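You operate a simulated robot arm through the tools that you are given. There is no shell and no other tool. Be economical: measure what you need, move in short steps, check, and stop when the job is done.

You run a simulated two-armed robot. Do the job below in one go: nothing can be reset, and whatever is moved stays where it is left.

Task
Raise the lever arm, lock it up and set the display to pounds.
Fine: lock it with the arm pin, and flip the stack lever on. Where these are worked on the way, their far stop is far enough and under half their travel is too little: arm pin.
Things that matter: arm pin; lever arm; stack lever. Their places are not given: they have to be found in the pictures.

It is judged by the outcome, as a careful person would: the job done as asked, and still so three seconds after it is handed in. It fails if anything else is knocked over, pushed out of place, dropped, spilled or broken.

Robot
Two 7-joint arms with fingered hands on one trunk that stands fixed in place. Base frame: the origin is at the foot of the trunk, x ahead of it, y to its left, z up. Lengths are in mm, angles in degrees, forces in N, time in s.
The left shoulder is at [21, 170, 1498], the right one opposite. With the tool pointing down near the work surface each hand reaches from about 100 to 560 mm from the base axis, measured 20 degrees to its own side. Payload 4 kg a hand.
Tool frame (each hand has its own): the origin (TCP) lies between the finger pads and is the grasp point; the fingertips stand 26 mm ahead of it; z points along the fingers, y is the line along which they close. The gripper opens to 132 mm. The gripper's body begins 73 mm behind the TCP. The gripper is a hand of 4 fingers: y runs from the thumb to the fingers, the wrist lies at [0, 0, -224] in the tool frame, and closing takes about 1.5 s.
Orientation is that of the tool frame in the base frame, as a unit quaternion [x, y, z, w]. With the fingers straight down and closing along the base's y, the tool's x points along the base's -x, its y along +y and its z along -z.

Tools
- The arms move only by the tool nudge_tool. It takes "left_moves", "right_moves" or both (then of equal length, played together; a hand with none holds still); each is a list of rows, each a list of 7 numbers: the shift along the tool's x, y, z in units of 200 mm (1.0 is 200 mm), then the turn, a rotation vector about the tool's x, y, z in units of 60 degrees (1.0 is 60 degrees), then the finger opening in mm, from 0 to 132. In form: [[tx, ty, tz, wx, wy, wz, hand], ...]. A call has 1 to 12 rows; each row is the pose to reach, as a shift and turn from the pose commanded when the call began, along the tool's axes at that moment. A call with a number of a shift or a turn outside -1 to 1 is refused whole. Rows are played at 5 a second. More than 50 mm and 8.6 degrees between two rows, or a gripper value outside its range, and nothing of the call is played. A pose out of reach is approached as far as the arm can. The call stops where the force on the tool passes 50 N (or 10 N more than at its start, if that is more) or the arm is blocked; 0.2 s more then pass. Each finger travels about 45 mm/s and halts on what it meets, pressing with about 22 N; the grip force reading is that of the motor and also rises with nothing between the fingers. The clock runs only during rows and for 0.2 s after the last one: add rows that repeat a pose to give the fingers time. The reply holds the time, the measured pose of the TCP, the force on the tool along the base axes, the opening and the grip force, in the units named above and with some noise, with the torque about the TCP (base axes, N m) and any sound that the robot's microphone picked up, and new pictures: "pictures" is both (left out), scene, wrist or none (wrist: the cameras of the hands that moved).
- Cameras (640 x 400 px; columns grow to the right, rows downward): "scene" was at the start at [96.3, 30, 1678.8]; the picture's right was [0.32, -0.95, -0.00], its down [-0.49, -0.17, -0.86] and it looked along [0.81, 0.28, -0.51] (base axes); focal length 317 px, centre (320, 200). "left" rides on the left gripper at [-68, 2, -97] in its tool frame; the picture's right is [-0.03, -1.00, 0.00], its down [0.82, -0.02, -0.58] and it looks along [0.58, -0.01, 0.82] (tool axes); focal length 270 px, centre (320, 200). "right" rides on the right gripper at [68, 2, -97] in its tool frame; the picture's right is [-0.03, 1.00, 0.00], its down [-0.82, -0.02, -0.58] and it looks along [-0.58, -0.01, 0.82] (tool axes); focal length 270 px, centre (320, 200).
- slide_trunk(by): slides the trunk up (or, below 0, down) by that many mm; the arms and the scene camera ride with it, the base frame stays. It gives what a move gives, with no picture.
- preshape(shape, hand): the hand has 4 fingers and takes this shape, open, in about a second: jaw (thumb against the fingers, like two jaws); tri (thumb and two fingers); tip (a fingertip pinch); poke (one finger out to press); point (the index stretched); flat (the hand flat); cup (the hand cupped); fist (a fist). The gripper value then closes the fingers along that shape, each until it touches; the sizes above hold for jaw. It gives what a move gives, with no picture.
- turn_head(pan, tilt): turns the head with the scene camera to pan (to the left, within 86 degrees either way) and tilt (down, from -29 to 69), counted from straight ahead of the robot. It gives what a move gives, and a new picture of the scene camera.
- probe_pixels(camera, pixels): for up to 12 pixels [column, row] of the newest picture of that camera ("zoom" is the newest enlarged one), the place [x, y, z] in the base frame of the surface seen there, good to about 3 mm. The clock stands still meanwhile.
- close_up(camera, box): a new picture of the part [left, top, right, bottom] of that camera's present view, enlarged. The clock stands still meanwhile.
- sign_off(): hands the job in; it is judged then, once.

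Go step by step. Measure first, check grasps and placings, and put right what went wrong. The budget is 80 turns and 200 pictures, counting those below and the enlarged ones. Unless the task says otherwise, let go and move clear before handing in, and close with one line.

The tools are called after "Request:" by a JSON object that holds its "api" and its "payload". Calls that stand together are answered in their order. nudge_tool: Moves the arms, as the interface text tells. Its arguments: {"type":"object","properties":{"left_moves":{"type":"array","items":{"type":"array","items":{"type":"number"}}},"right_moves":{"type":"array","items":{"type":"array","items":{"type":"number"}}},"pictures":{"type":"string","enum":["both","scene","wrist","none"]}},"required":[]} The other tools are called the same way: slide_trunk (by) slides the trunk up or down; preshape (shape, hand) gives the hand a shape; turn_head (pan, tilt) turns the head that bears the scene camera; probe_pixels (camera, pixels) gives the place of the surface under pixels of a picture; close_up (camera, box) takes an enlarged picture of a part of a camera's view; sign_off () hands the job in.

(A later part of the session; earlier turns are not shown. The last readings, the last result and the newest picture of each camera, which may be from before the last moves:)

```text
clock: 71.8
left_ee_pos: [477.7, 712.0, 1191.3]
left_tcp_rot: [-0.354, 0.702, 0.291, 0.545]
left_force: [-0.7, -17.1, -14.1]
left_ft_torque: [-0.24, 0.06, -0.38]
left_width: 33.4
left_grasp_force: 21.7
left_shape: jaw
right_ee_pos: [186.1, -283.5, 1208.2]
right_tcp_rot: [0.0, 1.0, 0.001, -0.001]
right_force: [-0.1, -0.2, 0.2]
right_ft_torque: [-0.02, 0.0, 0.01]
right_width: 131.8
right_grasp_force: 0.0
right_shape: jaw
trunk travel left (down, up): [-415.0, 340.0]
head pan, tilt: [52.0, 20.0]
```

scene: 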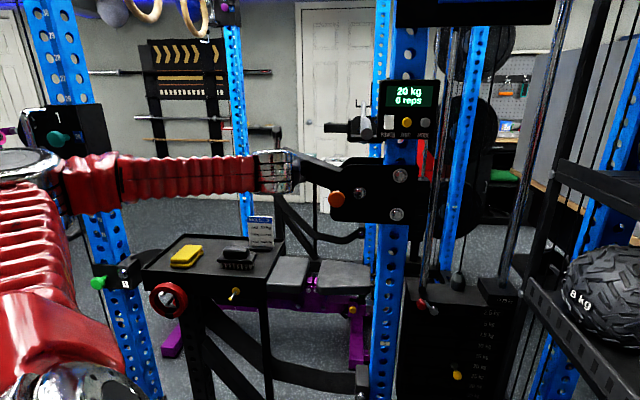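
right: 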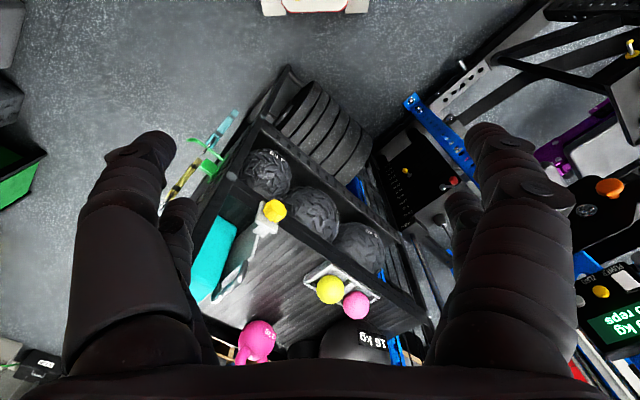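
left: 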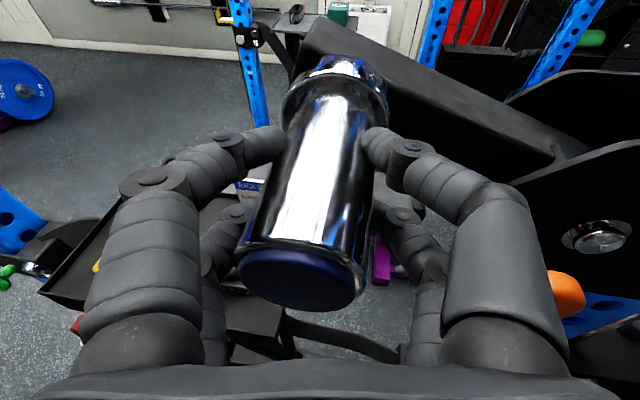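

The arm rises freely (φ≈20°, R≈199). By symmetry I repeat the same tool-frame arc for the next 20°.

Request:
{"api": "nudge_tool", "payload": {"left_moves": [[-0.039, -0.015, -0.0125, -0.01, -0.007, 0.04, 10], [-0.078, -0.031, -0.025, -0.02, -0.014, 0.08, 10], [-0.116, -0.05, -0.037, -0.03, -0.021, 0.12, 10], [-0.153, -0.069, -0.05, -0.04, -0.028, 0.16, 10], [-0.189, -0.091, -0.063, -0.05, -0.035, 0.2, 10], [-0.2236, -0.114, -0.0755, -0.059, -0.042, 0.239, 10], [-0.257, -0.139, -0.088, -0.069, -0.049, 0.279, 10], [-0.29, -0.165, -0.1, -0.079, -0.056, 0.319, 10], [-0.29, -0.165, -0.1, -0.079, -0.056, 0.319, 10]]}}

```text
clock: 73.8
left_ee_pos: [502.9, 686.3, 1249.7]
left_tcp_rot: [-0.243, 0.724, 0.415, 0.494]
left_force: [1.3, -10.7, -3.8]
left_ft_torque: [0.96, 1.29, -0.7]
left_width: 33.1
left_grasp_force: 22.6
left_shape: jaw
right_ee_pos: [186.0, -281.5, 1208.6]
right_tcp_rot: [0.0, 1.0, 0.001, 0.0]
right_force: [-0.3, 1.8, -0.3]
right_ft_torque: [-0.03, 0.0, 0.03]
right_width: 131.8
right_grasp_force: 0.1
right_shape: jaw
trunk travel left (down, up): [-415.0, 340.0]
head pan, tilt: [52.0, 20.0]
```

scene: 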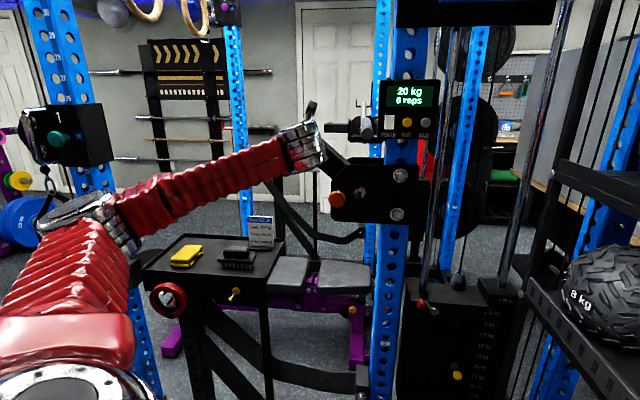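
left: 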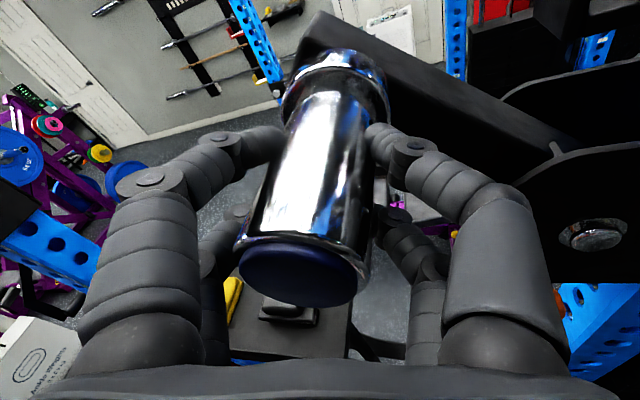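

φ≈40° and still free. Another 20° the same way; the force limit will catch the end stop.

Request:
{"api": "nudge_tool", "payload": {"left_moves": [[-0.039, -0.015, -0.0125, -0.01, -0.007, 0.04, 10], [-0.078, -0.031, -0.025, -0.02, -0.014, 0.08, 10], [-0.116, -0.05, -0.037, -0.03, -0.021, 0.12, 10], [-0.153, -0.069, -0.05, -0.04, -0.028, 0.16, 10], [-0.189, -0.091, -0.063, -0.05, -0.035, 0.2, 10], [-0.2236, -0.114, -0.0755, -0.059, -0.042, 0.239, 10], [-0.257, -0.139, -0.088, -0.069, -0.049, 0.279, 10], [-0.29, -0.165, -0.1, -0.079, -0.056, 0.319, 10], [-0.29, -0.165, -0.1, -0.079, -0.056, 0.319, 10]]}}

```text
clock: 74.5
left_ee_pos: [504.1, 684.3, 1251.5]
left_tcp_rot: [-0.223, 0.733, 0.445, 0.463]
left_force: [-13.2, -0.5, -11.9]
left_ft_torque: [-0.08, -0.35, -0.35]
left_width: 32.5
left_grasp_force: 21.8
left_shape: jaw
right_ee_pos: [185.1, -282.4, 1209.3]
right_tcp_rot: [-0.001, 1.0, -0.001, 0.001]
right_force: [0.3, 0.1, -0.5]
right_ft_torque: [0.02, 0.01, 0.01]
right_width: 131.8
right_grasp_force: 0.1
right_shape: jaw
trunk travel left (down, up): [-415.0, 340.0]
head pan, tilt: [52.0, 20.0]
stopped in row 3 (left hand): the force on the tool passed its limit at 55 N (the readings are from after the stop); the commanded pose is now the measured one
```

scene: 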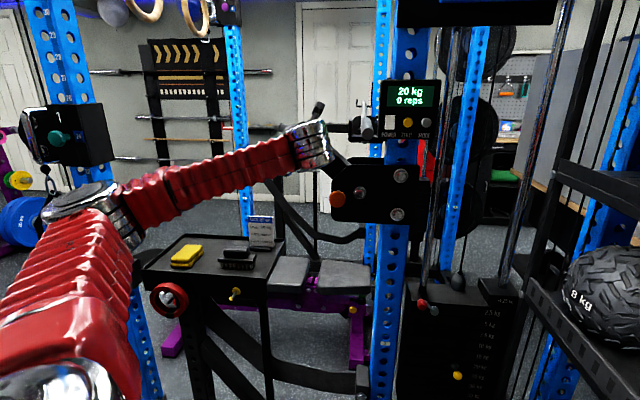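
left: 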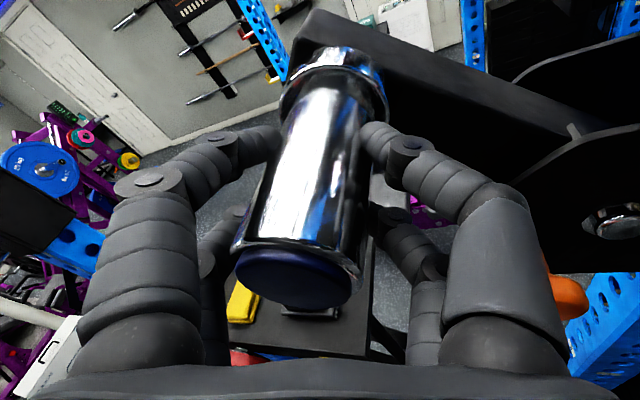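

It stopped hard at φ≈41°, evidently the upper stop. I ease the grip slightly to see whether the arm stays up by itself.

Request:
{"api": "nudge_tool", "payload": {"left_moves": [[0, 0, 0, 0, 0, 0, 50], [0, 0, 0, 0, 0, 0, 60], [0, 0, 0, 0, 0, 0, 60], [0, 0, 0, 0, 0, 0, 60], [0, 0, 0, 0, 0, 0, 60]]}}

```text
clock: 75.7
left_ee_pos: [507.3, 682.3, 1252.6]
left_tcp_rot: [-0.22, 0.732, 0.444, 0.468]
left_force: [0.5, 0.6, -0.4]
left_ft_torque: [0.0, 0.0, 0.0]
left_width: 59.3
left_grasp_force: 0.1
left_shape: jaw
right_ee_pos: [185.9, -281.4, 1210.3]
right_tcp_rot: [0.001, 1.0, 0.001, 0.0]
right_force: [0.8, 0.9, 0.0]
right_ft_torque: [-0.02, -0.01, 0.0]
right_width: 131.9
right_grasp_force: 0.0
right_shape: jaw
trunk travel left (down, up): [-415.0, 340.0]
head pan, tilt: [52.0, 20.0]
```

scene: 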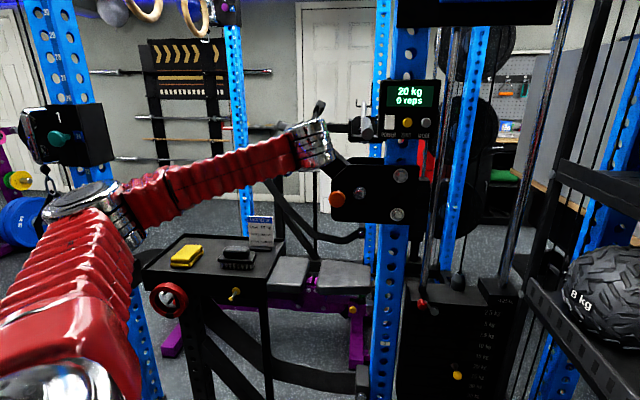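
left: 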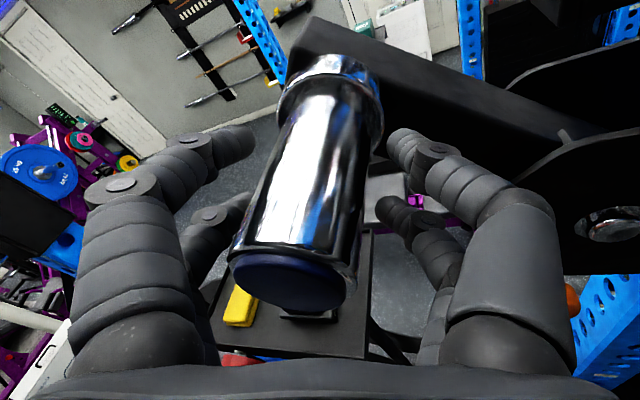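

The arm stays up by itself (no force on the hand). I open and back off along the sleeve axis.

Request:
{"api": "nudge_tool", "payload": {"left_moves": [[0, 0, 0, 0, 0, 0, 80], [0, 0, 0, 0, 0, 0, 100], [0.02, 0.013, -0.075, 0, 0, 0, 110], [0.042, 0.026, -0.15, 0, 0, 0, 110], [0.063, 0.039, -0.225, 0, 0, 0, 110], [0.084, 0.052, -0.3, 0, 0, 0, 110], [0.105, 0.065, -0.375, 0, 0, 0, 110], [0.125, 0.077, -0.45, 0, 0, 0, 110], [0.125, 0.077, -0.45, 0, 0, 0, 110]]}}

```text
clock: 77.7
left_ee_pos: [438.5, 614.8, 1253.4]
left_tcp_rot: [-0.222, 0.731, 0.445, 0.467]
left_force: [0.2, -0.2, 0.0]
left_ft_torque: [0.01, 0.03, 0.0]
left_width: 109.5
left_grasp_force: 0.1
left_shape: jaw
right_ee_pos: [185.9, -281.9, 1209.6]
right_tcp_rot: [0.001, 1.0, 0.0, 0.0]
right_force: [-0.6, 0.5, -0.3]
right_ft_torque: [-0.02, -0.02, -0.03]
right_width: 132.2
right_grasp_force: 0.0
right_shape: jaw
trunk travel left (down, up): [-415.0, 340.0]
head pan, tilt: [52.0, 20.0]
```

scene: 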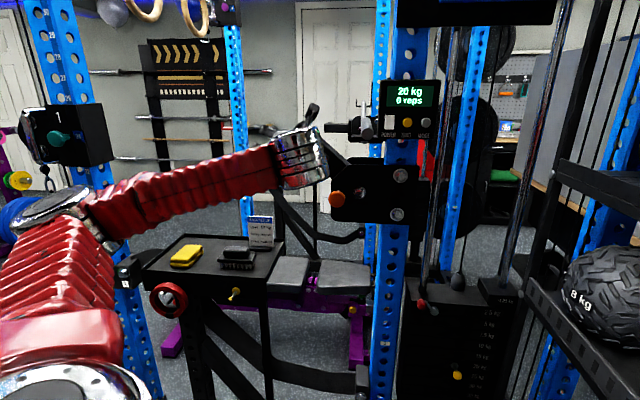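
left: 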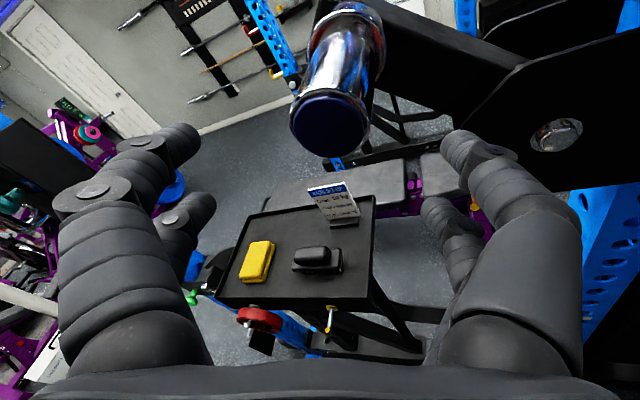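

Arm holds. Now I close the fingers and move right and down to stand in front of the pin.

Request:
{"api": "nudge_tool", "payload": {"left_moves": [[0.04, -0.09, 0.0, 0.028, -0.014, -0.058, 90], [0.08, -0.18, 0.0, 0.055, -0.028, -0.115, 70], [0.12, -0.27, 0.02, 0.083, -0.041, -0.17, 50], [0.16, -0.36, 0.05, 0.11, -0.055, -0.23, 30], [0.2, -0.45, 0.08, 0.14, -0.07, -0.29, 10], [0.24, -0.54, 0.12, 0.165, -0.083, -0.345, 0], [0.285, -0.63, 0.16, 0.19, -0.096, -0.4, 0], [0.325, -0.72, 0.2, 0.22, -0.11, -0.46, 0], [0.325, -0.72, 0.2, 0.22, -0.11, -0.46, 0], [0.325, -0.72, 0.2, 0.22, -0.11, -0.46, 0], [0.325, -0.72, 0.2, 0.22, -0.11, -0.46, 0]]}}

```text
clock: 80.0
left_ee_pos: [564.5, 558.7, 1164.0]
left_tcp_rot: [-0.318, 0.685, 0.247, 0.607]
left_force: [0.5, -0.7, 0.3]
left_ft_torque: [-0.01, 0.0, 0.0]
left_width: 0.3
left_grasp_force: 21.4
left_shape: jaw
left hand out of reach, approached as far as the arm can: row 3, 4, 5, 6, 7, 8, 9, 10, 11
right_ee_pos: [185.9, -281.9, 1210.0]
right_tcp_rot: [-0.001, 1.0, 0.0, 0.0]
right_force: [0.0, 0.3, 0.0]
right_ft_torque: [0.02, 0.0, 0.0]
right_width: 131.9
right_grasp_force: 0.1
right_shape: jaw
trunk travel left (down, up): [-415.0, 340.0]
head pan, tilt: [52.0, 20.0]
```

scene: 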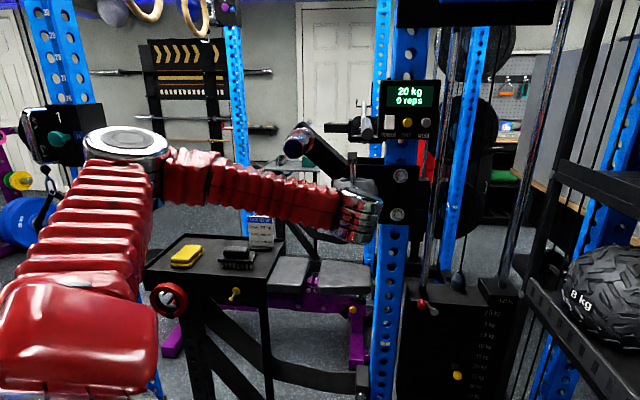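
left: 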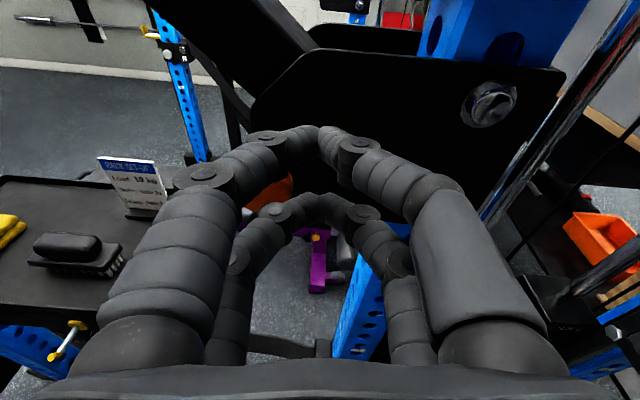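

The hand is nearly level, 39 mm too far right. I shift left and down so the lower fingertip pair faces the knob.

Request:
{"api": "nudge_tool", "payload": {"left_moves": [[0.02, 0.05, 0, 0, 0, 0, 0], [0.04, 0.1, 0.01, 0, 0, 0, 0], [0.06, 0.15, 0.015, 0, 0, 0, 0], [0.079, 0.2, 0.02, 0, 0, 0, 0], [0.079, 0.2, 0.02, 0, 0, 0, 0]], "pictures": "wrist"}}

Request:
{"api": "probe_pixels", "payload": {"camera": "left", "pixels": [[320, 200], [320, 130], [305, 200], [335, 200], [320, 190]]}}

```text
clock: 81.2
left_ee_pos: [559.0, 567.3, 1181.2]
left_tcp_rot: [-0.316, 0.684, 0.246, 0.61]
left_force: [0.8, 0.2, 0.7]
left_ft_torque: [0.05, 0.01, -0.01]
left_width: 0.0
left_grasp_force: 22.2
left_shape: jaw
left hand out of reach, approached as far as the arm can: row 1, 2, 3, 4, 5
right_ee_pos: [185.4, -281.9, 1209.4]
right_tcp_rot: [-0.001, 1.0, 0.0, 0.0]
right_force: [-0.3, 0.9, -0.1]
right_ft_torque: [-0.01, -0.01, -0.02]
right_width: 132.0
right_grasp_force: 0.1
right_shape: jaw
trunk travel left (down, up): [-415.0, 340.0]
head pan, tilt: [52.0, 20.0]
```

left: 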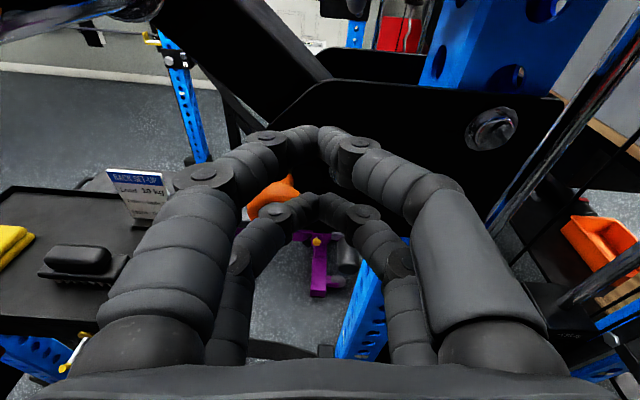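

```text
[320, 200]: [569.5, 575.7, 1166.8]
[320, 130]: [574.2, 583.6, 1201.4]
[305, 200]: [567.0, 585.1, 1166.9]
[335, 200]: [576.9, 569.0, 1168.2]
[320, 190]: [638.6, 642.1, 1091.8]
```

Same wrist limit; pitching the fingers down 12° helped before. I pitch down and shift left, then use the trunk for height.

Request:
{"api": "nudge_tool", "payload": {"left_moves": [[0, 0.0, 0, 0, 0.07, 0, 0], [0, 0.03, 0, 0, 0.14, 0, 0], [0, 0.07, 0, 0, 0.2, 0, 0], [0, 0.11, 0, 0, 0.2, 0, 0], [0, 0.145, 0, 0, 0.2, 0, 0], [0, 0.145, 0, 0, 0.2, 0, 0]], "pictures": "wrist"}}

```text
clock: 82.7
left_ee_pos: [540.3, 587.8, 1177.8]
left_tcp_rot: [-0.333, 0.738, 0.213, 0.548]
left_force: [-0.4, 0.9, -1.0]
left_ft_torque: [0.01, 0.01, -0.02]
left_width: 0.0
left_grasp_force: 22.2
left_shape: jaw
right_ee_pos: [185.4, -282.1, 1210.2]
right_tcp_rot: [-0.001, 1.0, 0.0, 0.0]
right_force: [0.5, -0.5, 0.5]
right_ft_torque: [0.01, 0.0, 0.01]
right_width: 131.9
right_grasp_force: 0.1
right_shape: jaw
trunk travel left (down, up): [-415.0, 340.0]
head pan, tilt: [52.0, 20.0]
```

left: 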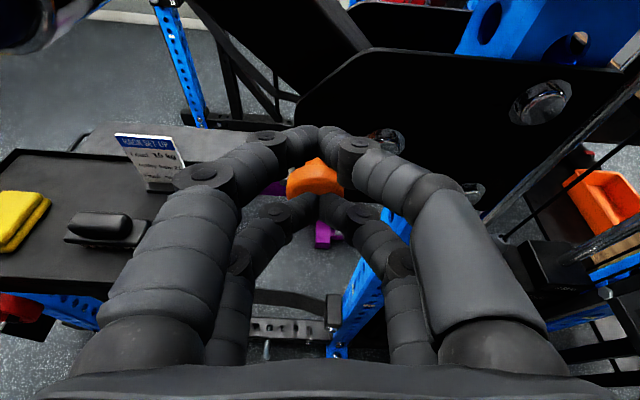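

Now the hand is in line (u≈55) with the upper tips leading. I lower the trunk 62 mm so the upper pair faces the knob, and check.

Request:
{"api": "slide_trunk", "payload": {"by": -62}}

Request:
{"api": "nudge_tool", "payload": {"left_moves": [[-0.015, -0.001, 0.0476, 0, 0, 0, 0], [-0.023, -0.002, 0.0714, 0, 0, 0, 0], [-0.023, -0.002, 0.0714, 0, 0, 0, 0]]}}

```text
clock: 83.7
left_ee_pos: [540.1, 588.5, 1115.7]
left_tcp_rot: [-0.331, 0.737, 0.213, 0.549]
left_force: [-0.2, 1.2, -0.1]
left_ft_torque: [-0.04, 0.01, -0.03]
left_width: 0.0
left_grasp_force: 21.9
left_shape: jaw
right_ee_pos: [186.0, -281.7, 1148.9]
right_tcp_rot: [0.0, 1.0, 0.0, -0.001]
right_force: [-0.2, -0.5, -0.7]
right_ft_torque: [0.01, 0.0, 0.02]
right_width: 131.8
right_grasp_force: 0.1
right_shape: jaw
trunk travel left (down, up): [-353.0, 402.0]
head pan, tilt: [52.0, 20.0]
```

```text
clock: 84.5
left_ee_pos: [551.3, 598.4, 1116.6]
left_tcp_rot: [-0.332, 0.738, 0.213, 0.548]
left_force: [0.4, 0.8, -0.2]
left_ft_torque: [-0.01, 0.01, -0.03]
left_width: 0.0
left_grasp_force: 21.7
left_shape: jaw
right_ee_pos: [185.5, -281.4, 1147.2]
right_tcp_rot: [0.0, 1.0, 0.001, 0.0]
right_force: [-0.3, 0.2, 0.8]
right_ft_torque: [-0.04, 0.01, -0.01]
right_width: 132.0
right_grasp_force: 0.0
right_shape: jaw
trunk travel left (down, up): [-353.0, 402.0]
head pan, tilt: [52.0, 20.0]
```

scene: 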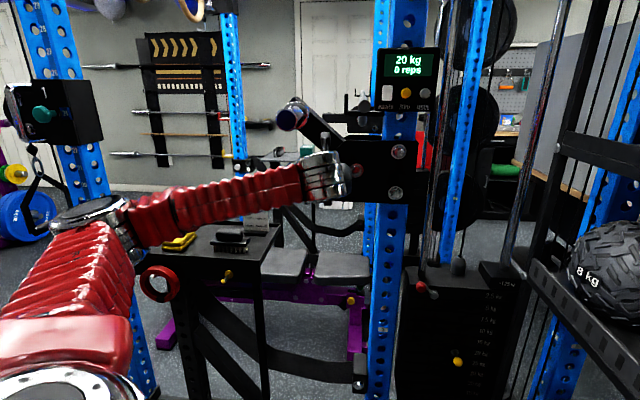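
left: 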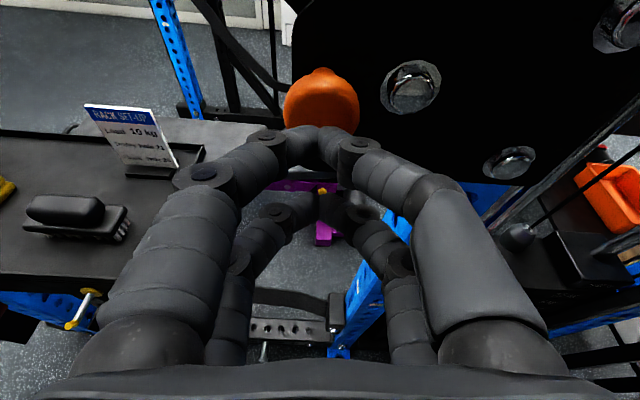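

The upper tips are right in front of the knob. Push straight in.

Request:
{"api": "nudge_tool", "payload": {"left_moves": [[-0.008, 0.004, 0.024, 0, 0, 0, 0], [-0.0155, 0.006, 0.048, 0, 0, 0, 0], [-0.023, 0.006, 0.071, 0, 0, 0, 0], [-0.031, 0.006, 0.095, 0, 0, 0, 0], [-0.039, 0.005, 0.119, 0, 0, 0, 0], [-0.0465, 0.004, 0.143, 0, 0, 0, 0], [-0.054, 0.003, 0.167, 0, 0, 0, 0], [-0.062, 0.003, 0.19, 0, 0, 0, 0], [-0.07, 0.003, 0.214, 0, 0, 0, 0]]}}

```text
clock: 85.8
left_ee_pos: [563.3, 610.2, 1117.9]
left_tcp_rot: [-0.329, 0.74, 0.209, 0.548]
left_force: [-30.6, -22.5, -0.3]
left_ft_torque: [0.31, -0.38, 0.31]
left_width: 0.1
left_grasp_force: 21.6
left_shape: jaw
right_ee_pos: [180.9, -284.0, 1149.2]
right_tcp_rot: [0.0, 1.0, 0.002, 0.003]
right_force: [0.0, 0.8, -0.2]
right_ft_torque: [0.03, -0.03, 0.04]
right_width: 131.8
right_grasp_force: 0.0
right_shape: jaw
trunk travel left (down, up): [-353.0, 402.0]
head pan, tilt: [52.0, 20.0]
stopped in row 6 (left hand): the force on the tool passed its limit at 55 N (the readings are from after the stop); the commanded pose is now the measured one
```

scene: 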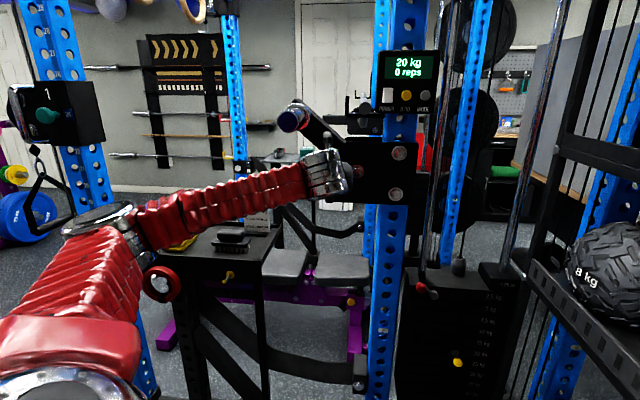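
left: 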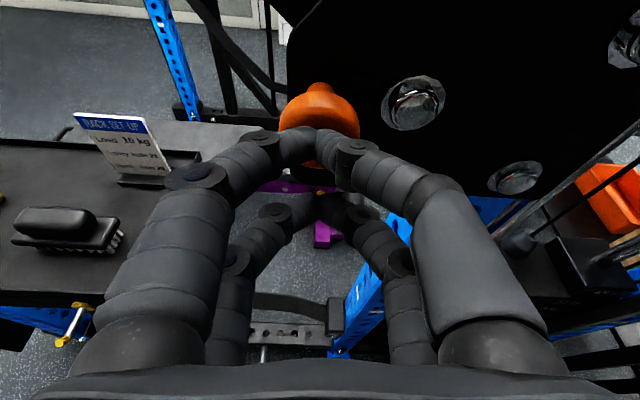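

Stopped at 55 N after 17 mm. I back off a little and measure how far the knob stands out.

Request:
{"api": "nudge_tool", "payload": {"left_moves": [[0, 0, -0.05, 0, 0, 0, 0], [0.01, 0, -0.2, 0, 0, 0, 0], [0.01, 0, -0.2, 0, 0, 0, 0]], "pictures": "both"}}

Request:
{"api": "probe_pixels", "payload": {"camera": "left", "pixels": [[320, 90], [320, 100], [320, 110], [300, 100], [340, 100], [320, 75], [320, 65], [360, 40]]}}

Request:
{"api": "close_up", "payload": {"camera": "left", "box": [240, 20, 460, 160]}}

```text
clock: 86.6
left_ee_pos: [541.3, 586.6, 1123.5]
left_tcp_rot: [-0.33, 0.741, 0.21, 0.546]
left_force: [0.5, -0.8, -0.2]
left_ft_torque: [-0.01, -0.02, 0.04]
left_width: 0.0
left_grasp_force: 21.9
left_shape: jaw
right_ee_pos: [186.8, -280.8, 1148.7]
right_tcp_rot: [0.0, 1.0, 0.0, -0.001]
right_force: [0.1, 0.4, -0.3]
right_ft_torque: [-0.02, 0.01, 0.0]
right_width: 131.7
right_grasp_force: 0.2
right_shape: jaw
trunk travel left (down, up): [-353.0, 402.0]
head pan, tilt: [52.0, 20.0]
```

scene: 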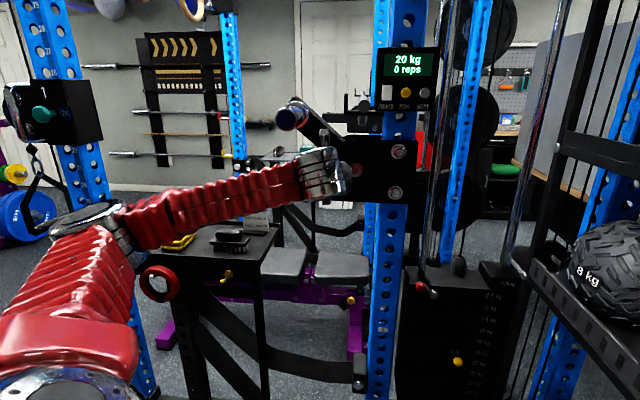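
left: 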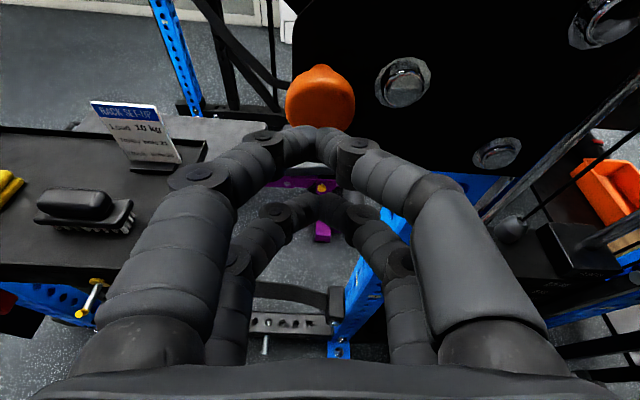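

```text
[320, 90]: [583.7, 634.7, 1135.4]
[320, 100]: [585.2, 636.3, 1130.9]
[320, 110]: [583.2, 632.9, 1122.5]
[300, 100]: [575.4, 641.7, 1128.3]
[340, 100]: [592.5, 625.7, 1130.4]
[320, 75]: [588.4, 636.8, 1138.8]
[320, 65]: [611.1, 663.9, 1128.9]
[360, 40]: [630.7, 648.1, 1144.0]
```

```text
2.86 times, centred on (350, 90) of left
```

zoom: 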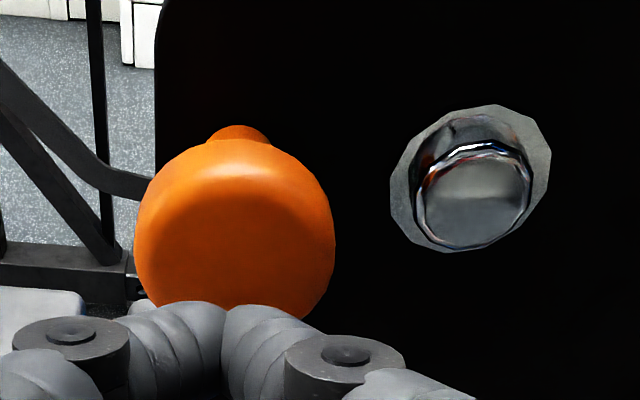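

The knob face is back at 42 mm, its fully-in position; the arm is locked up. Now I back away and lower the trunk for the stack lever.

Request:
{"api": "nudge_tool", "payload": {"left_moves": [[0.03, -0.05, -0.18, 0, 0, 0, 0], [0.06, -0.1, -0.36, 0, 0, 0, 0], [0.06, -0.15, -0.5, 0, 0, 0, 0], [0.06, -0.15, -0.5, 0, 0, 0, 0]], "pictures": "none"}}

Request:
{"api": "slide_trunk", "payload": {"by": -200}}

Request:
{"api": "turn_head", "payload": {"pan": 38, "tilt": 25}}

Request:
{"api": "close_up", "payload": {"camera": "left", "box": [0, 0, 640, 400]}}

```text
clock: 87.6
left_ee_pos: [492.1, 495.8, 1144.8]
left_tcp_rot: [-0.33, 0.741, 0.21, 0.546]
left_force: [-0.7, 0.0, -0.2]
left_ft_torque: [-0.02, -0.02, -0.01]
left_width: 0.0
left_grasp_force: 22.0
left_shape: jaw
right_ee_pos: [185.4, -282.0, 1148.1]
right_tcp_rot: [0.001, 1.0, 0.0, -0.001]
right_force: [-0.3, 0.0, 0.2]
right_ft_torque: [-0.01, 0.02, 0.0]
right_width: 131.8
right_grasp_force: 0.0
right_shape: jaw
trunk travel left (down, up): [-353.0, 402.0]
head pan, tilt: [52.0, 20.0]
```

```text
clock: 89.7
left_ee_pos: [493.0, 495.7, 946.2]
left_tcp_rot: [-0.331, 0.74, 0.211, 0.547]
left_force: [0.0, 0.5, 0.3]
left_ft_torque: [0.02, -0.01, 0.02]
left_width: 0.0
left_grasp_force: 21.9
left_shape: jaw
right_ee_pos: [205.6, -282.8, 939.9]
right_tcp_rot: [-0.002, 0.999, 0.001, -0.039]
right_force: [0.3, -0.6, 0.6]
right_ft_torque: [-0.01, -0.01, 0.03]
right_width: 132.0
right_grasp_force: 0.1
right_shape: jaw
trunk travel left (down, up): [-153.0, 602.0]
head pan, tilt: [52.0, 20.0]
```

```text
clock: 90.5
left_ee_pos: [493.7, 495.7, 945.2]
left_tcp_rot: [-0.329, 0.741, 0.21, 0.546]
left_force: [-0.2, -1.3, -0.3]
left_ft_torque: [-0.01, 0.0, -0.02]
left_width: 0.0
left_grasp_force: 21.4
left_shape: jaw
right_ee_pos: [206.3, -282.4, 939.9]
right_tcp_rot: [-0.002, 0.999, 0.0, -0.039]
right_force: [0.4, 0.1, 0.4]
right_ft_torque: [0.01, -0.01, 0.0]
right_width: 132.1
right_grasp_force: 0.0
right_shape: jaw
trunk travel left (down, up): [-153.0, 602.0]
head pan, tilt: [38.0, 25.0]
```

scene: 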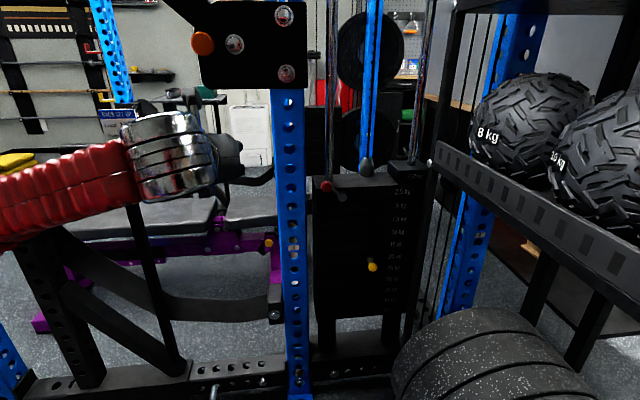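

```text
1.00 times, centred on (320, 200) of left (not enlarged: the box is as wide or as high as the picture)
```

zoom: 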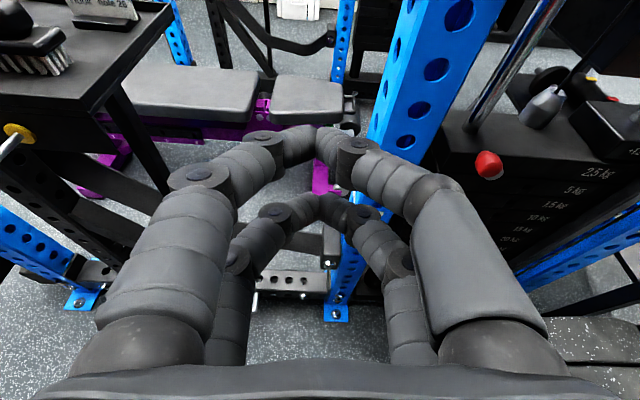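

The right hand shifted by ~20 mm during the descent, so I check for contact there; I also enlarge the stack lever.

Request:
{"api": "close_up", "payload": {"camera": "right", "box": [0, 0, 640, 400]}}

Request:
{"api": "close_up", "payload": {"camera": "scene", "box": [300, 160, 396, 220]}}

Request:
{"api": "probe_pixels", "payload": {"camera": "zoom", "pixels": [[172, 175], [215, 155], [265, 200], [270, 185], [200, 240], [400, 240], [130, 240], [150, 130]]}}

Request:
{"api": "turn_head", "payload": {"pan": -50, "tilt": 35}}

```text
1.00 times, centred on (320, 200) of right (not enlarged: the box is as wide or as high as the picture)
```

zoom: 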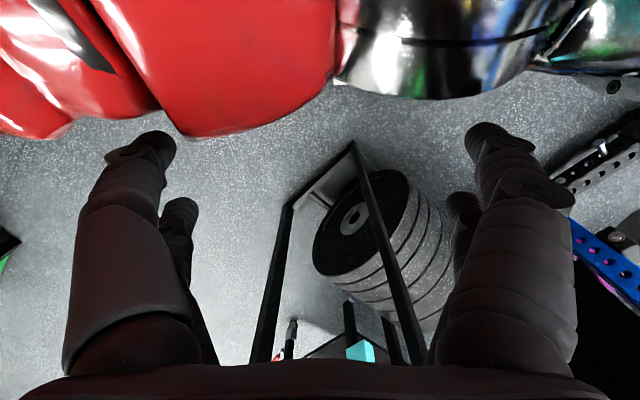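

```text
6.67 times, centred on (348, 190) of scene
```

zoom: 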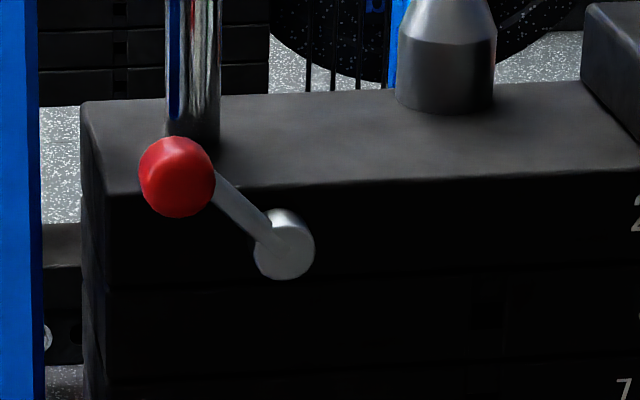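

```text
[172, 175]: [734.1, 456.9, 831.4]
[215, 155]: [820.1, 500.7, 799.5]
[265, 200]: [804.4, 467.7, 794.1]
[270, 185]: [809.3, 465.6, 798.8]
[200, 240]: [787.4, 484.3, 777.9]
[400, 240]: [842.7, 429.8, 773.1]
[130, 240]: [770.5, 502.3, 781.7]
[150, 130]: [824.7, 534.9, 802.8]
```

```text
clock: 92.1
left_ee_pos: [494.0, 494.0, 944.3]
left_tcp_rot: [-0.33, 0.741, 0.211, 0.546]
left_force: [0.2, -0.4, -0.8]
left_ft_torque: [0.0, -0.02, 0.0]
left_width: 0.0
left_grasp_force: 22.3
left_shape: jaw
right_ee_pos: [206.8, -283.5, 938.3]
right_tcp_rot: [-0.003, 0.999, 0.001, -0.039]
right_force: [-0.5, 0.7, 0.1]
right_ft_torque: [0.02, 0.0, 0.03]
right_width: 131.7
right_grasp_force: 0.1
right_shape: jaw
trunk travel left (down, up): [-153.0, 602.0]
head pan, tilt: [-50.0, 35.0]
```

scene: 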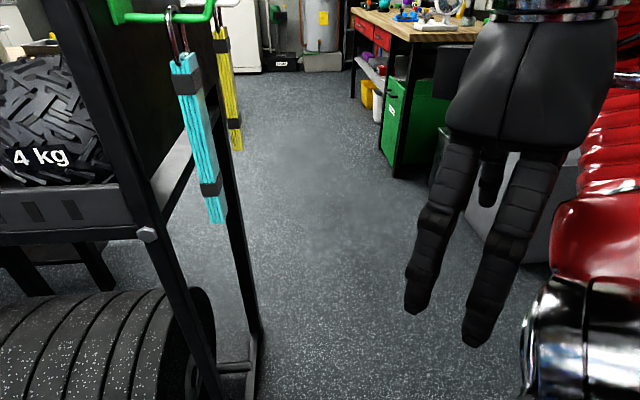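

The right hand is only near the robot's own body; nothing was disturbed. I move it outward, and look again at the stack lever to measure its hub and knob.

Request:
{"api": "nudge_tool", "payload": {"right_moves": [[-0.1, -0.15, 0, 0, 0, 0, 132], [-0.2, -0.3, 0, 0, 0, 0, 132], [-0.3, -0.4, 0, 0, 0, 0, 132], [-0.3, -0.4, 0, 0, 0, 0, 132]], "pictures": "none"}}

Request:
{"api": "turn_head", "payload": {"pan": 35, "tilt": 20}}

Request:
{"api": "close_up", "payload": {"camera": "scene", "box": [320, 180, 400, 230]}}

```text
clock: 93.1
left_ee_pos: [493.1, 495.7, 945.0]
left_tcp_rot: [-0.33, 0.741, 0.211, 0.546]
left_force: [1.0, 0.1, 0.0]
left_ft_torque: [-0.02, 0.01, 0.0]
left_width: 0.0
left_grasp_force: 22.2
left_shape: jaw
right_ee_pos: [279.3, -331.1, 920.0]
right_tcp_rot: [-0.002, 0.999, 0.002, -0.039]
right_force: [0.1, 0.9, -1.5]
right_ft_torque: [-0.04, 0.02, -0.02]
right_width: 131.7
right_grasp_force: 0.1
right_shape: jaw
right hand out of reach, approached as far as the arm can: row 2, 3, 4
trunk travel left (down, up): [-153.0, 602.0]
head pan, tilt: [-50.0, 35.0]
```

```text
clock: 94.7
left_ee_pos: [493.7, 495.2, 945.0]
left_tcp_rot: [-0.33, 0.741, 0.211, 0.546]
left_force: [-0.1, 0.4, -0.8]
left_ft_torque: [-0.01, 0.0, 0.02]
left_width: 0.0
left_grasp_force: 21.9
left_shape: jaw
right_ee_pos: [279.1, -331.3, 919.8]
right_tcp_rot: [-0.001, 0.999, 0.001, -0.038]
right_force: [0.6, 0.9, 0.7]
right_ft_torque: [0.0, 0.01, 0.04]
right_width: 132.0
right_grasp_force: 0.1
right_shape: jaw
trunk travel left (down, up): [-153.0, 602.0]
head pan, tilt: [35.0, 20.0]
```

scene: 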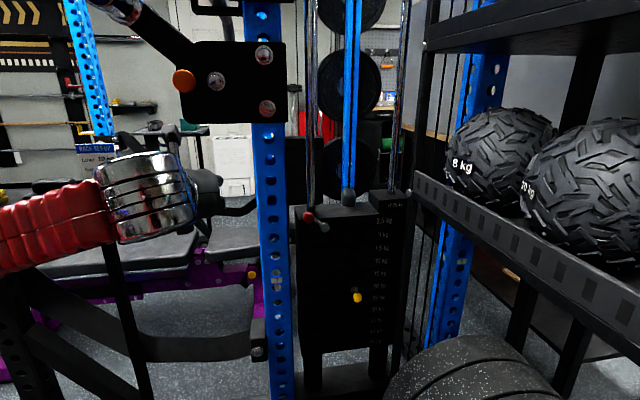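

```text
8.00 times, centred on (360, 205) of scene
```

zoom: 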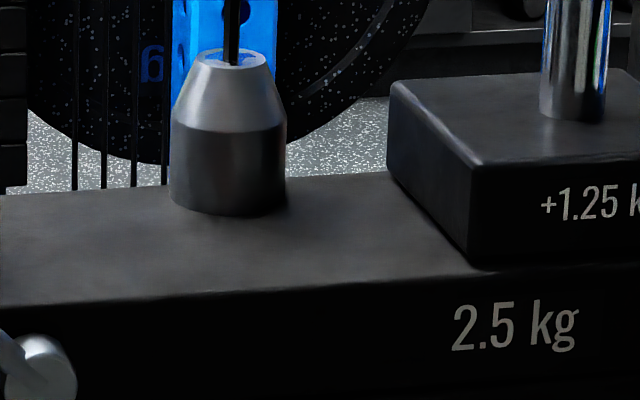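

Request:
{"api": "close_up", "payload": {"camera": "scene", "box": [280, 190, 360, 240]}}

Request:
{"api": "probe_pixels", "payload": {"camera": "zoom", "pixels": [[225, 205], [205, 205], [245, 205], [225, 185], [300, 225], [335, 255], [345, 265], [350, 245], [270, 200], [400, 320], [160, 300], [500, 200]]}}

```text
8.00 times, centred on (320, 215) of scene
```

zoom: 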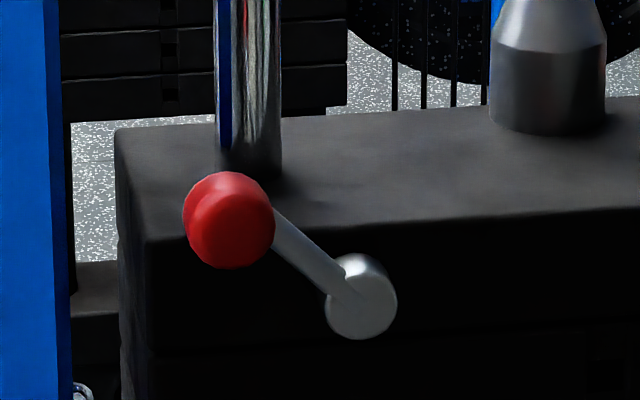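

```text
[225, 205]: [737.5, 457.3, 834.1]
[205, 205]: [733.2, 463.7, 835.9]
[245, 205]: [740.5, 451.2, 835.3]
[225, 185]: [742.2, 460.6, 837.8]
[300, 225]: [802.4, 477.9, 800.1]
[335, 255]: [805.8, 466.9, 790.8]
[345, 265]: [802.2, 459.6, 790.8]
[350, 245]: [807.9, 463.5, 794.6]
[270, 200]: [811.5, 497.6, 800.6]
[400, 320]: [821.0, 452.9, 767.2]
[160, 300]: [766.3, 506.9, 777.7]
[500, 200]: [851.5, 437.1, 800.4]
```

Hub ≈(802,460,~785) on the stack face (x+y≈1273); the red knob ≈(747,467,831), i.e. the lever leans up-left about 45° and turns about an axis normal to the face. I move the left hand in front of it, opening to 70.

Request:
{"api": "nudge_tool", "payload": {"left_moves": [[0.08, -0.139, 0.065, 0, 0, 0, 20], [0.16, -0.279, 0.13, 0, 0, 0, 40], [0.24, -0.418, 0.195, 0, 0, 0, 60], [0.32, -0.557, 0.26, 0, 0, 0, 70], [0.4, -0.696, 0.324, 0, 0, 0, 70], [0.48, -0.836, 0.389, 0, 0, 0, 70], [0.558, -0.975, 0.454, 0, 0, 0, 70], [0.558, -0.975, 0.454, 0, 0, 0, 70]]}}

```text
clock: 96.5
left_ee_pos: [673.7, 392.1, 820.5]
left_tcp_rot: [-0.33, 0.741, 0.21, 0.546]
left_force: [-0.2, 0.1, -0.5]
left_ft_torque: [0.03, 0.01, 0.03]
left_width: 69.3
left_grasp_force: 0.0
left_shape: jaw
right_ee_pos: [279.1, -330.5, 919.2]
right_tcp_rot: [-0.002, 0.999, 0.001, -0.039]
right_force: [0.0, 0.1, 0.3]
right_ft_torque: [-0.01, 0.0, 0.01]
right_width: 131.9
right_grasp_force: 0.0
right_shape: jaw
trunk travel left (down, up): [-153.0, 602.0]
head pan, tilt: [35.0, 20.0]
```

scene: 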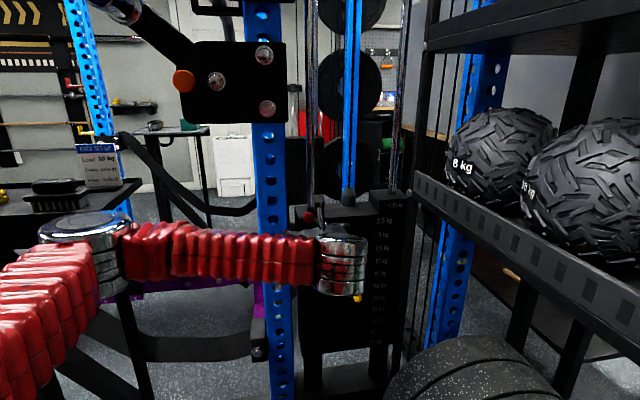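
left: 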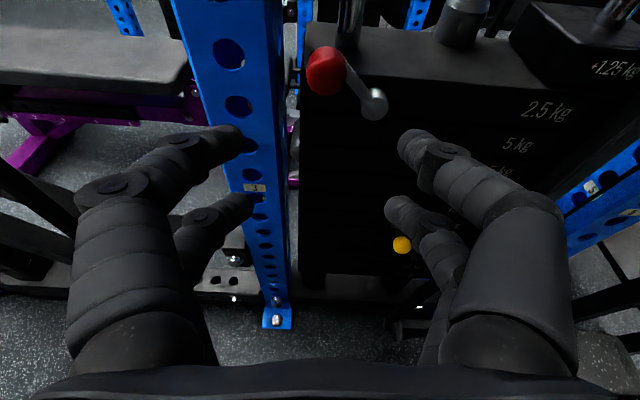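

Well placed; the red knob is at (326,70), the hub at (375,103), and a yellow selector pin at (401,245) I must not touch. I probe them.

Request:
{"api": "probe_pixels", "payload": {"camera": "left", "pixels": [[322, 72], [312, 72], [335, 75], [326, 85], [376, 104], [350, 85], [401, 245], [398, 250], [430, 200], [310, 200], [260, 100]]}}

Request:
{"api": "close_up", "payload": {"camera": "left", "box": [260, 20, 480, 160]}}

```text
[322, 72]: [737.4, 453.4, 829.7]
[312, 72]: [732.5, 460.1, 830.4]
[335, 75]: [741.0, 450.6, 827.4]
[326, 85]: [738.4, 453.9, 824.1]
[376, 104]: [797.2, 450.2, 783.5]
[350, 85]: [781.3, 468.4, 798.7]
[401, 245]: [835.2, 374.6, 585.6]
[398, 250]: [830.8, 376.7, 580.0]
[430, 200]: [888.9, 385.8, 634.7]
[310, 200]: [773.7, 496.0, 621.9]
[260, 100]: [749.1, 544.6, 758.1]
```

```text
2.86 times, centred on (370, 90) of left
```

zoom: 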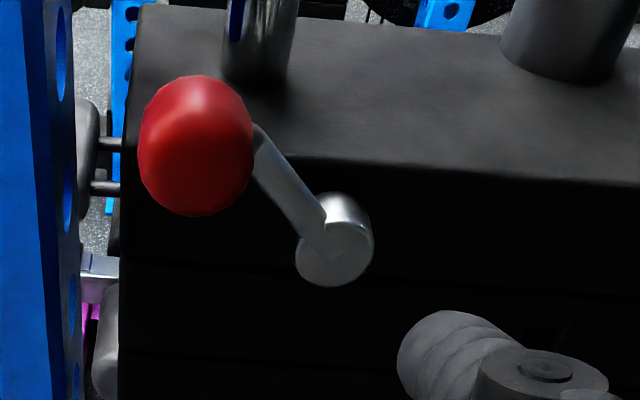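

Yellow pin is well below. Knob centre relative to the tool: x −39, y −2, z +94; I advance so the upper finger pair encloses it, then close.

Request:
{"api": "nudge_tool", "payload": {"left_moves": [[-0.035, -0.003, 0.07, 0, 0, 0, 70], [-0.07, -0.006, 0.14, 0, 0, 0, 70], [-0.1, -0.01, 0.21, 0, 0, 0, 70], [-0.1, -0.01, 0.28, 0, 0, 0, 70], [-0.1, -0.01, 0.35, 0, 0, 0, 70], [-0.1, -0.01, 0.42, 0, 0, 0, 70], [-0.1, -0.01, 0.42, 0, 0, 0, 70]], "pictures": "wrist"}}

```text
clock: 98.1
left_ee_pos: [734.9, 451.9, 811.1]
left_tcp_rot: [-0.33, 0.741, 0.21, 0.545]
left_force: [-0.1, 1.2, -0.5]
left_ft_torque: [0.0, 0.01, -0.04]
left_width: 69.3
left_grasp_force: 0.1
left_shape: jaw
right_ee_pos: [279.1, -331.9, 919.1]
right_tcp_rot: [-0.002, 0.999, 0.001, -0.038]
right_force: [-0.3, -0.3, 0.6]
right_ft_torque: [0.0, 0.02, -0.02]
right_width: 132.2
right_grasp_force: 0.0
right_shape: jaw
trunk travel left (down, up): [-153.0, 602.0]
head pan, tilt: [35.0, 20.0]
```

left: 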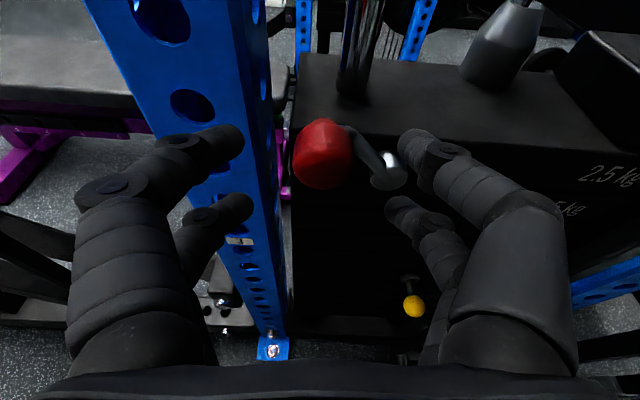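

The knob sits between the upper fingers. Close.

Request:
{"api": "nudge_tool", "payload": {"left_moves": [[0, 0, 0, 0, 0, 0, 40], [0, 0, 0, 0, 0, 0, 10], [0, 0, 0, 0, 0, 0, 5], [0, 0, 0, 0, 0, 0, 5], [0, 0, 0, 0, 0, 0, 5], [0, 0, 0, 0, 0, 0, 5]], "pictures": "wrist"}}

```text
clock: 99.5
left_ee_pos: [735.4, 452.6, 811.2]
left_tcp_rot: [-0.33, 0.741, 0.211, 0.545]
left_force: [4.6, 4.7, -0.9]
left_ft_torque: [0.0, 0.07, -0.02]
left_width: 7.0
left_grasp_force: 21.9
left_shape: jaw
right_ee_pos: [279.0, -330.6, 920.6]
right_tcp_rot: [-0.002, 0.999, 0.001, -0.038]
right_force: [-1.7, 0.0, -0.4]
right_ft_torque: [0.03, -0.02, -0.01]
right_width: 132.2
right_grasp_force: 0.1
right_shape: jaw
trunk travel left (down, up): [-153.0, 602.0]
head pan, tilt: [35.0, 20.0]
```

left: 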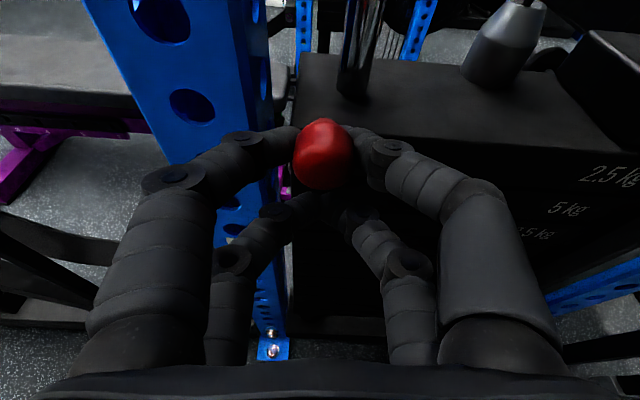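

Gripped. I try turning the lever over the top toward the right, along its arc, watching for force.

Request:
{"api": "nudge_tool", "payload": {"left_moves": [[-0.017, -0.022, -0.006, 0, 0, 0, 5], [-0.032, -0.045, -0.0115, 0, 0, 0, 5], [-0.045, -0.07, -0.016, 0, 0, 0, 5], [-0.056, -0.0955, -0.02, 0, 0, 0, 5], [-0.0655, -0.122, -0.024, 0, 0, 0, 5], [-0.072, -0.149, -0.0265, 0, 0, 0, 5], [-0.077, -0.1775, -0.0286, 0, 0, 0, 5], [-0.079, -0.206, -0.03, 0, 0, 0, 5], [-0.0785, -0.234, -0.03, 0, 0, 0, 5]]}}

```text
clock: 101.5
left_ee_pos: [768.0, 421.5, 830.1]
left_tcp_rot: [-0.33, 0.741, 0.211, 0.545]
left_force: [8.4, 16.4, -4.1]
left_ft_torque: [-0.1, 0.43, 0.12]
left_width: 5.1
left_grasp_force: 22.2
left_shape: jaw
right_ee_pos: [279.5, -330.4, 920.1]
right_tcp_rot: [-0.002, 0.999, 0.001, -0.039]
right_force: [0.1, 0.5, 0.7]
right_ft_torque: [-0.01, 0.01, 0.01]
right_width: 131.8
right_grasp_force: 0.0
right_shape: jaw
trunk travel left (down, up): [-153.0, 602.0]
head pan, tilt: [35.0, 20.0]
```

scene: 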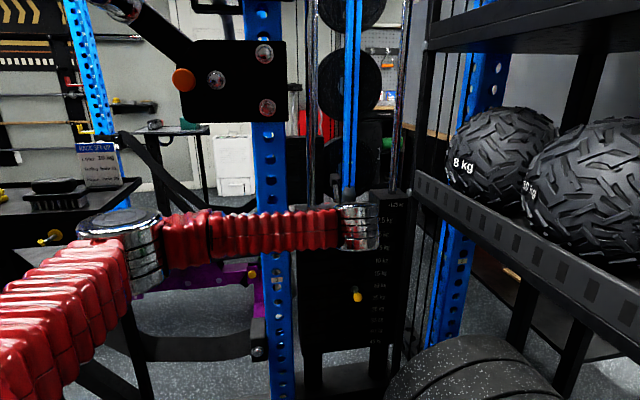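
left: 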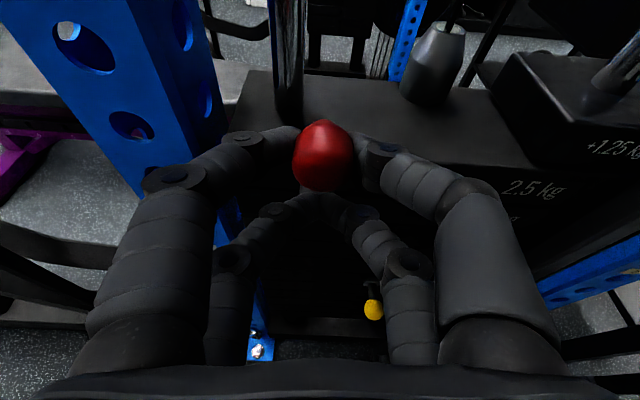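

The lever turned to the top freely. Continue over to the right until its stop.

Request:
{"api": "nudge_tool", "payload": {"left_moves": [[0.003, -0.028, 0, 0, 0, 0, 5], [0.008, -0.056, 0.0016, 0, 0, 0, 5], [0.015, -0.083, 0.0035, 0, 0, 0, 5], [0.024, -0.11, 0.006, 0, 0, 0, 5], [0.036, -0.136, 0.0096, 0, 0, 0, 5], [0.05, -0.16, 0.0137, 0, 0, 0, 5], [0.065, -0.183, 0.0186, 0, 0, 0, 5], [0.083, -0.205, 0.024, 0, 0, 0, 5], [0.102, -0.225, 0.03, 0, 0, 0, 5], [0.123, -0.243, 0.037, 0, 0, 0, 5], [0.145, -0.259, 0.044, 0, 0, 0, 5], [0.168, -0.273, 0.051, 0, 0, 0, 5]]}}

```text
clock: 104.1
left_ee_pos: [810.9, 375.7, 792.6]
left_tcp_rot: [-0.326, 0.745, 0.207, 0.544]
left_force: [-2.7, 2.5, -5.0]
left_ft_torque: [-0.17, -0.08, 0.08]
left_width: 2.7
left_grasp_force: 21.7
left_shape: jaw
right_ee_pos: [280.4, -331.5, 918.8]
right_tcp_rot: [-0.002, 0.999, 0.001, -0.041]
right_force: [0.7, 0.4, -0.1]
right_ft_torque: [0.0, 0.04, -0.01]
right_width: 132.0
right_grasp_force: 0.0
right_shape: jaw
trunk travel left (down, up): [-153.0, 602.0]
head pan, tilt: [35.0, 20.0]
```

scene: 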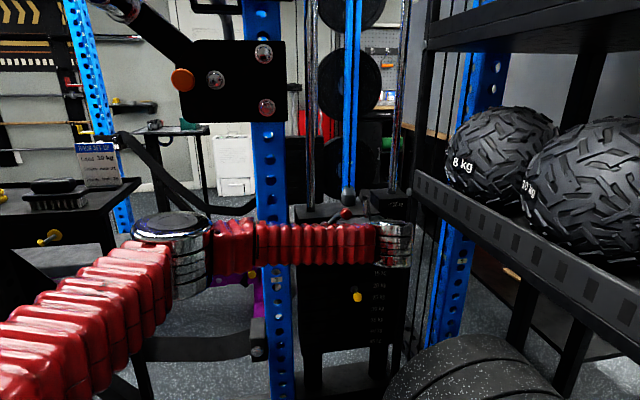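
left: 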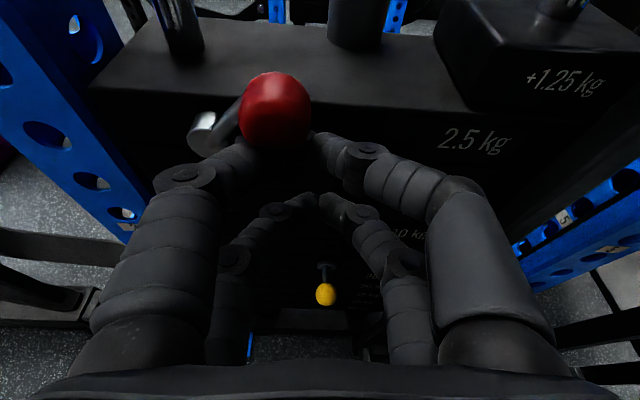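

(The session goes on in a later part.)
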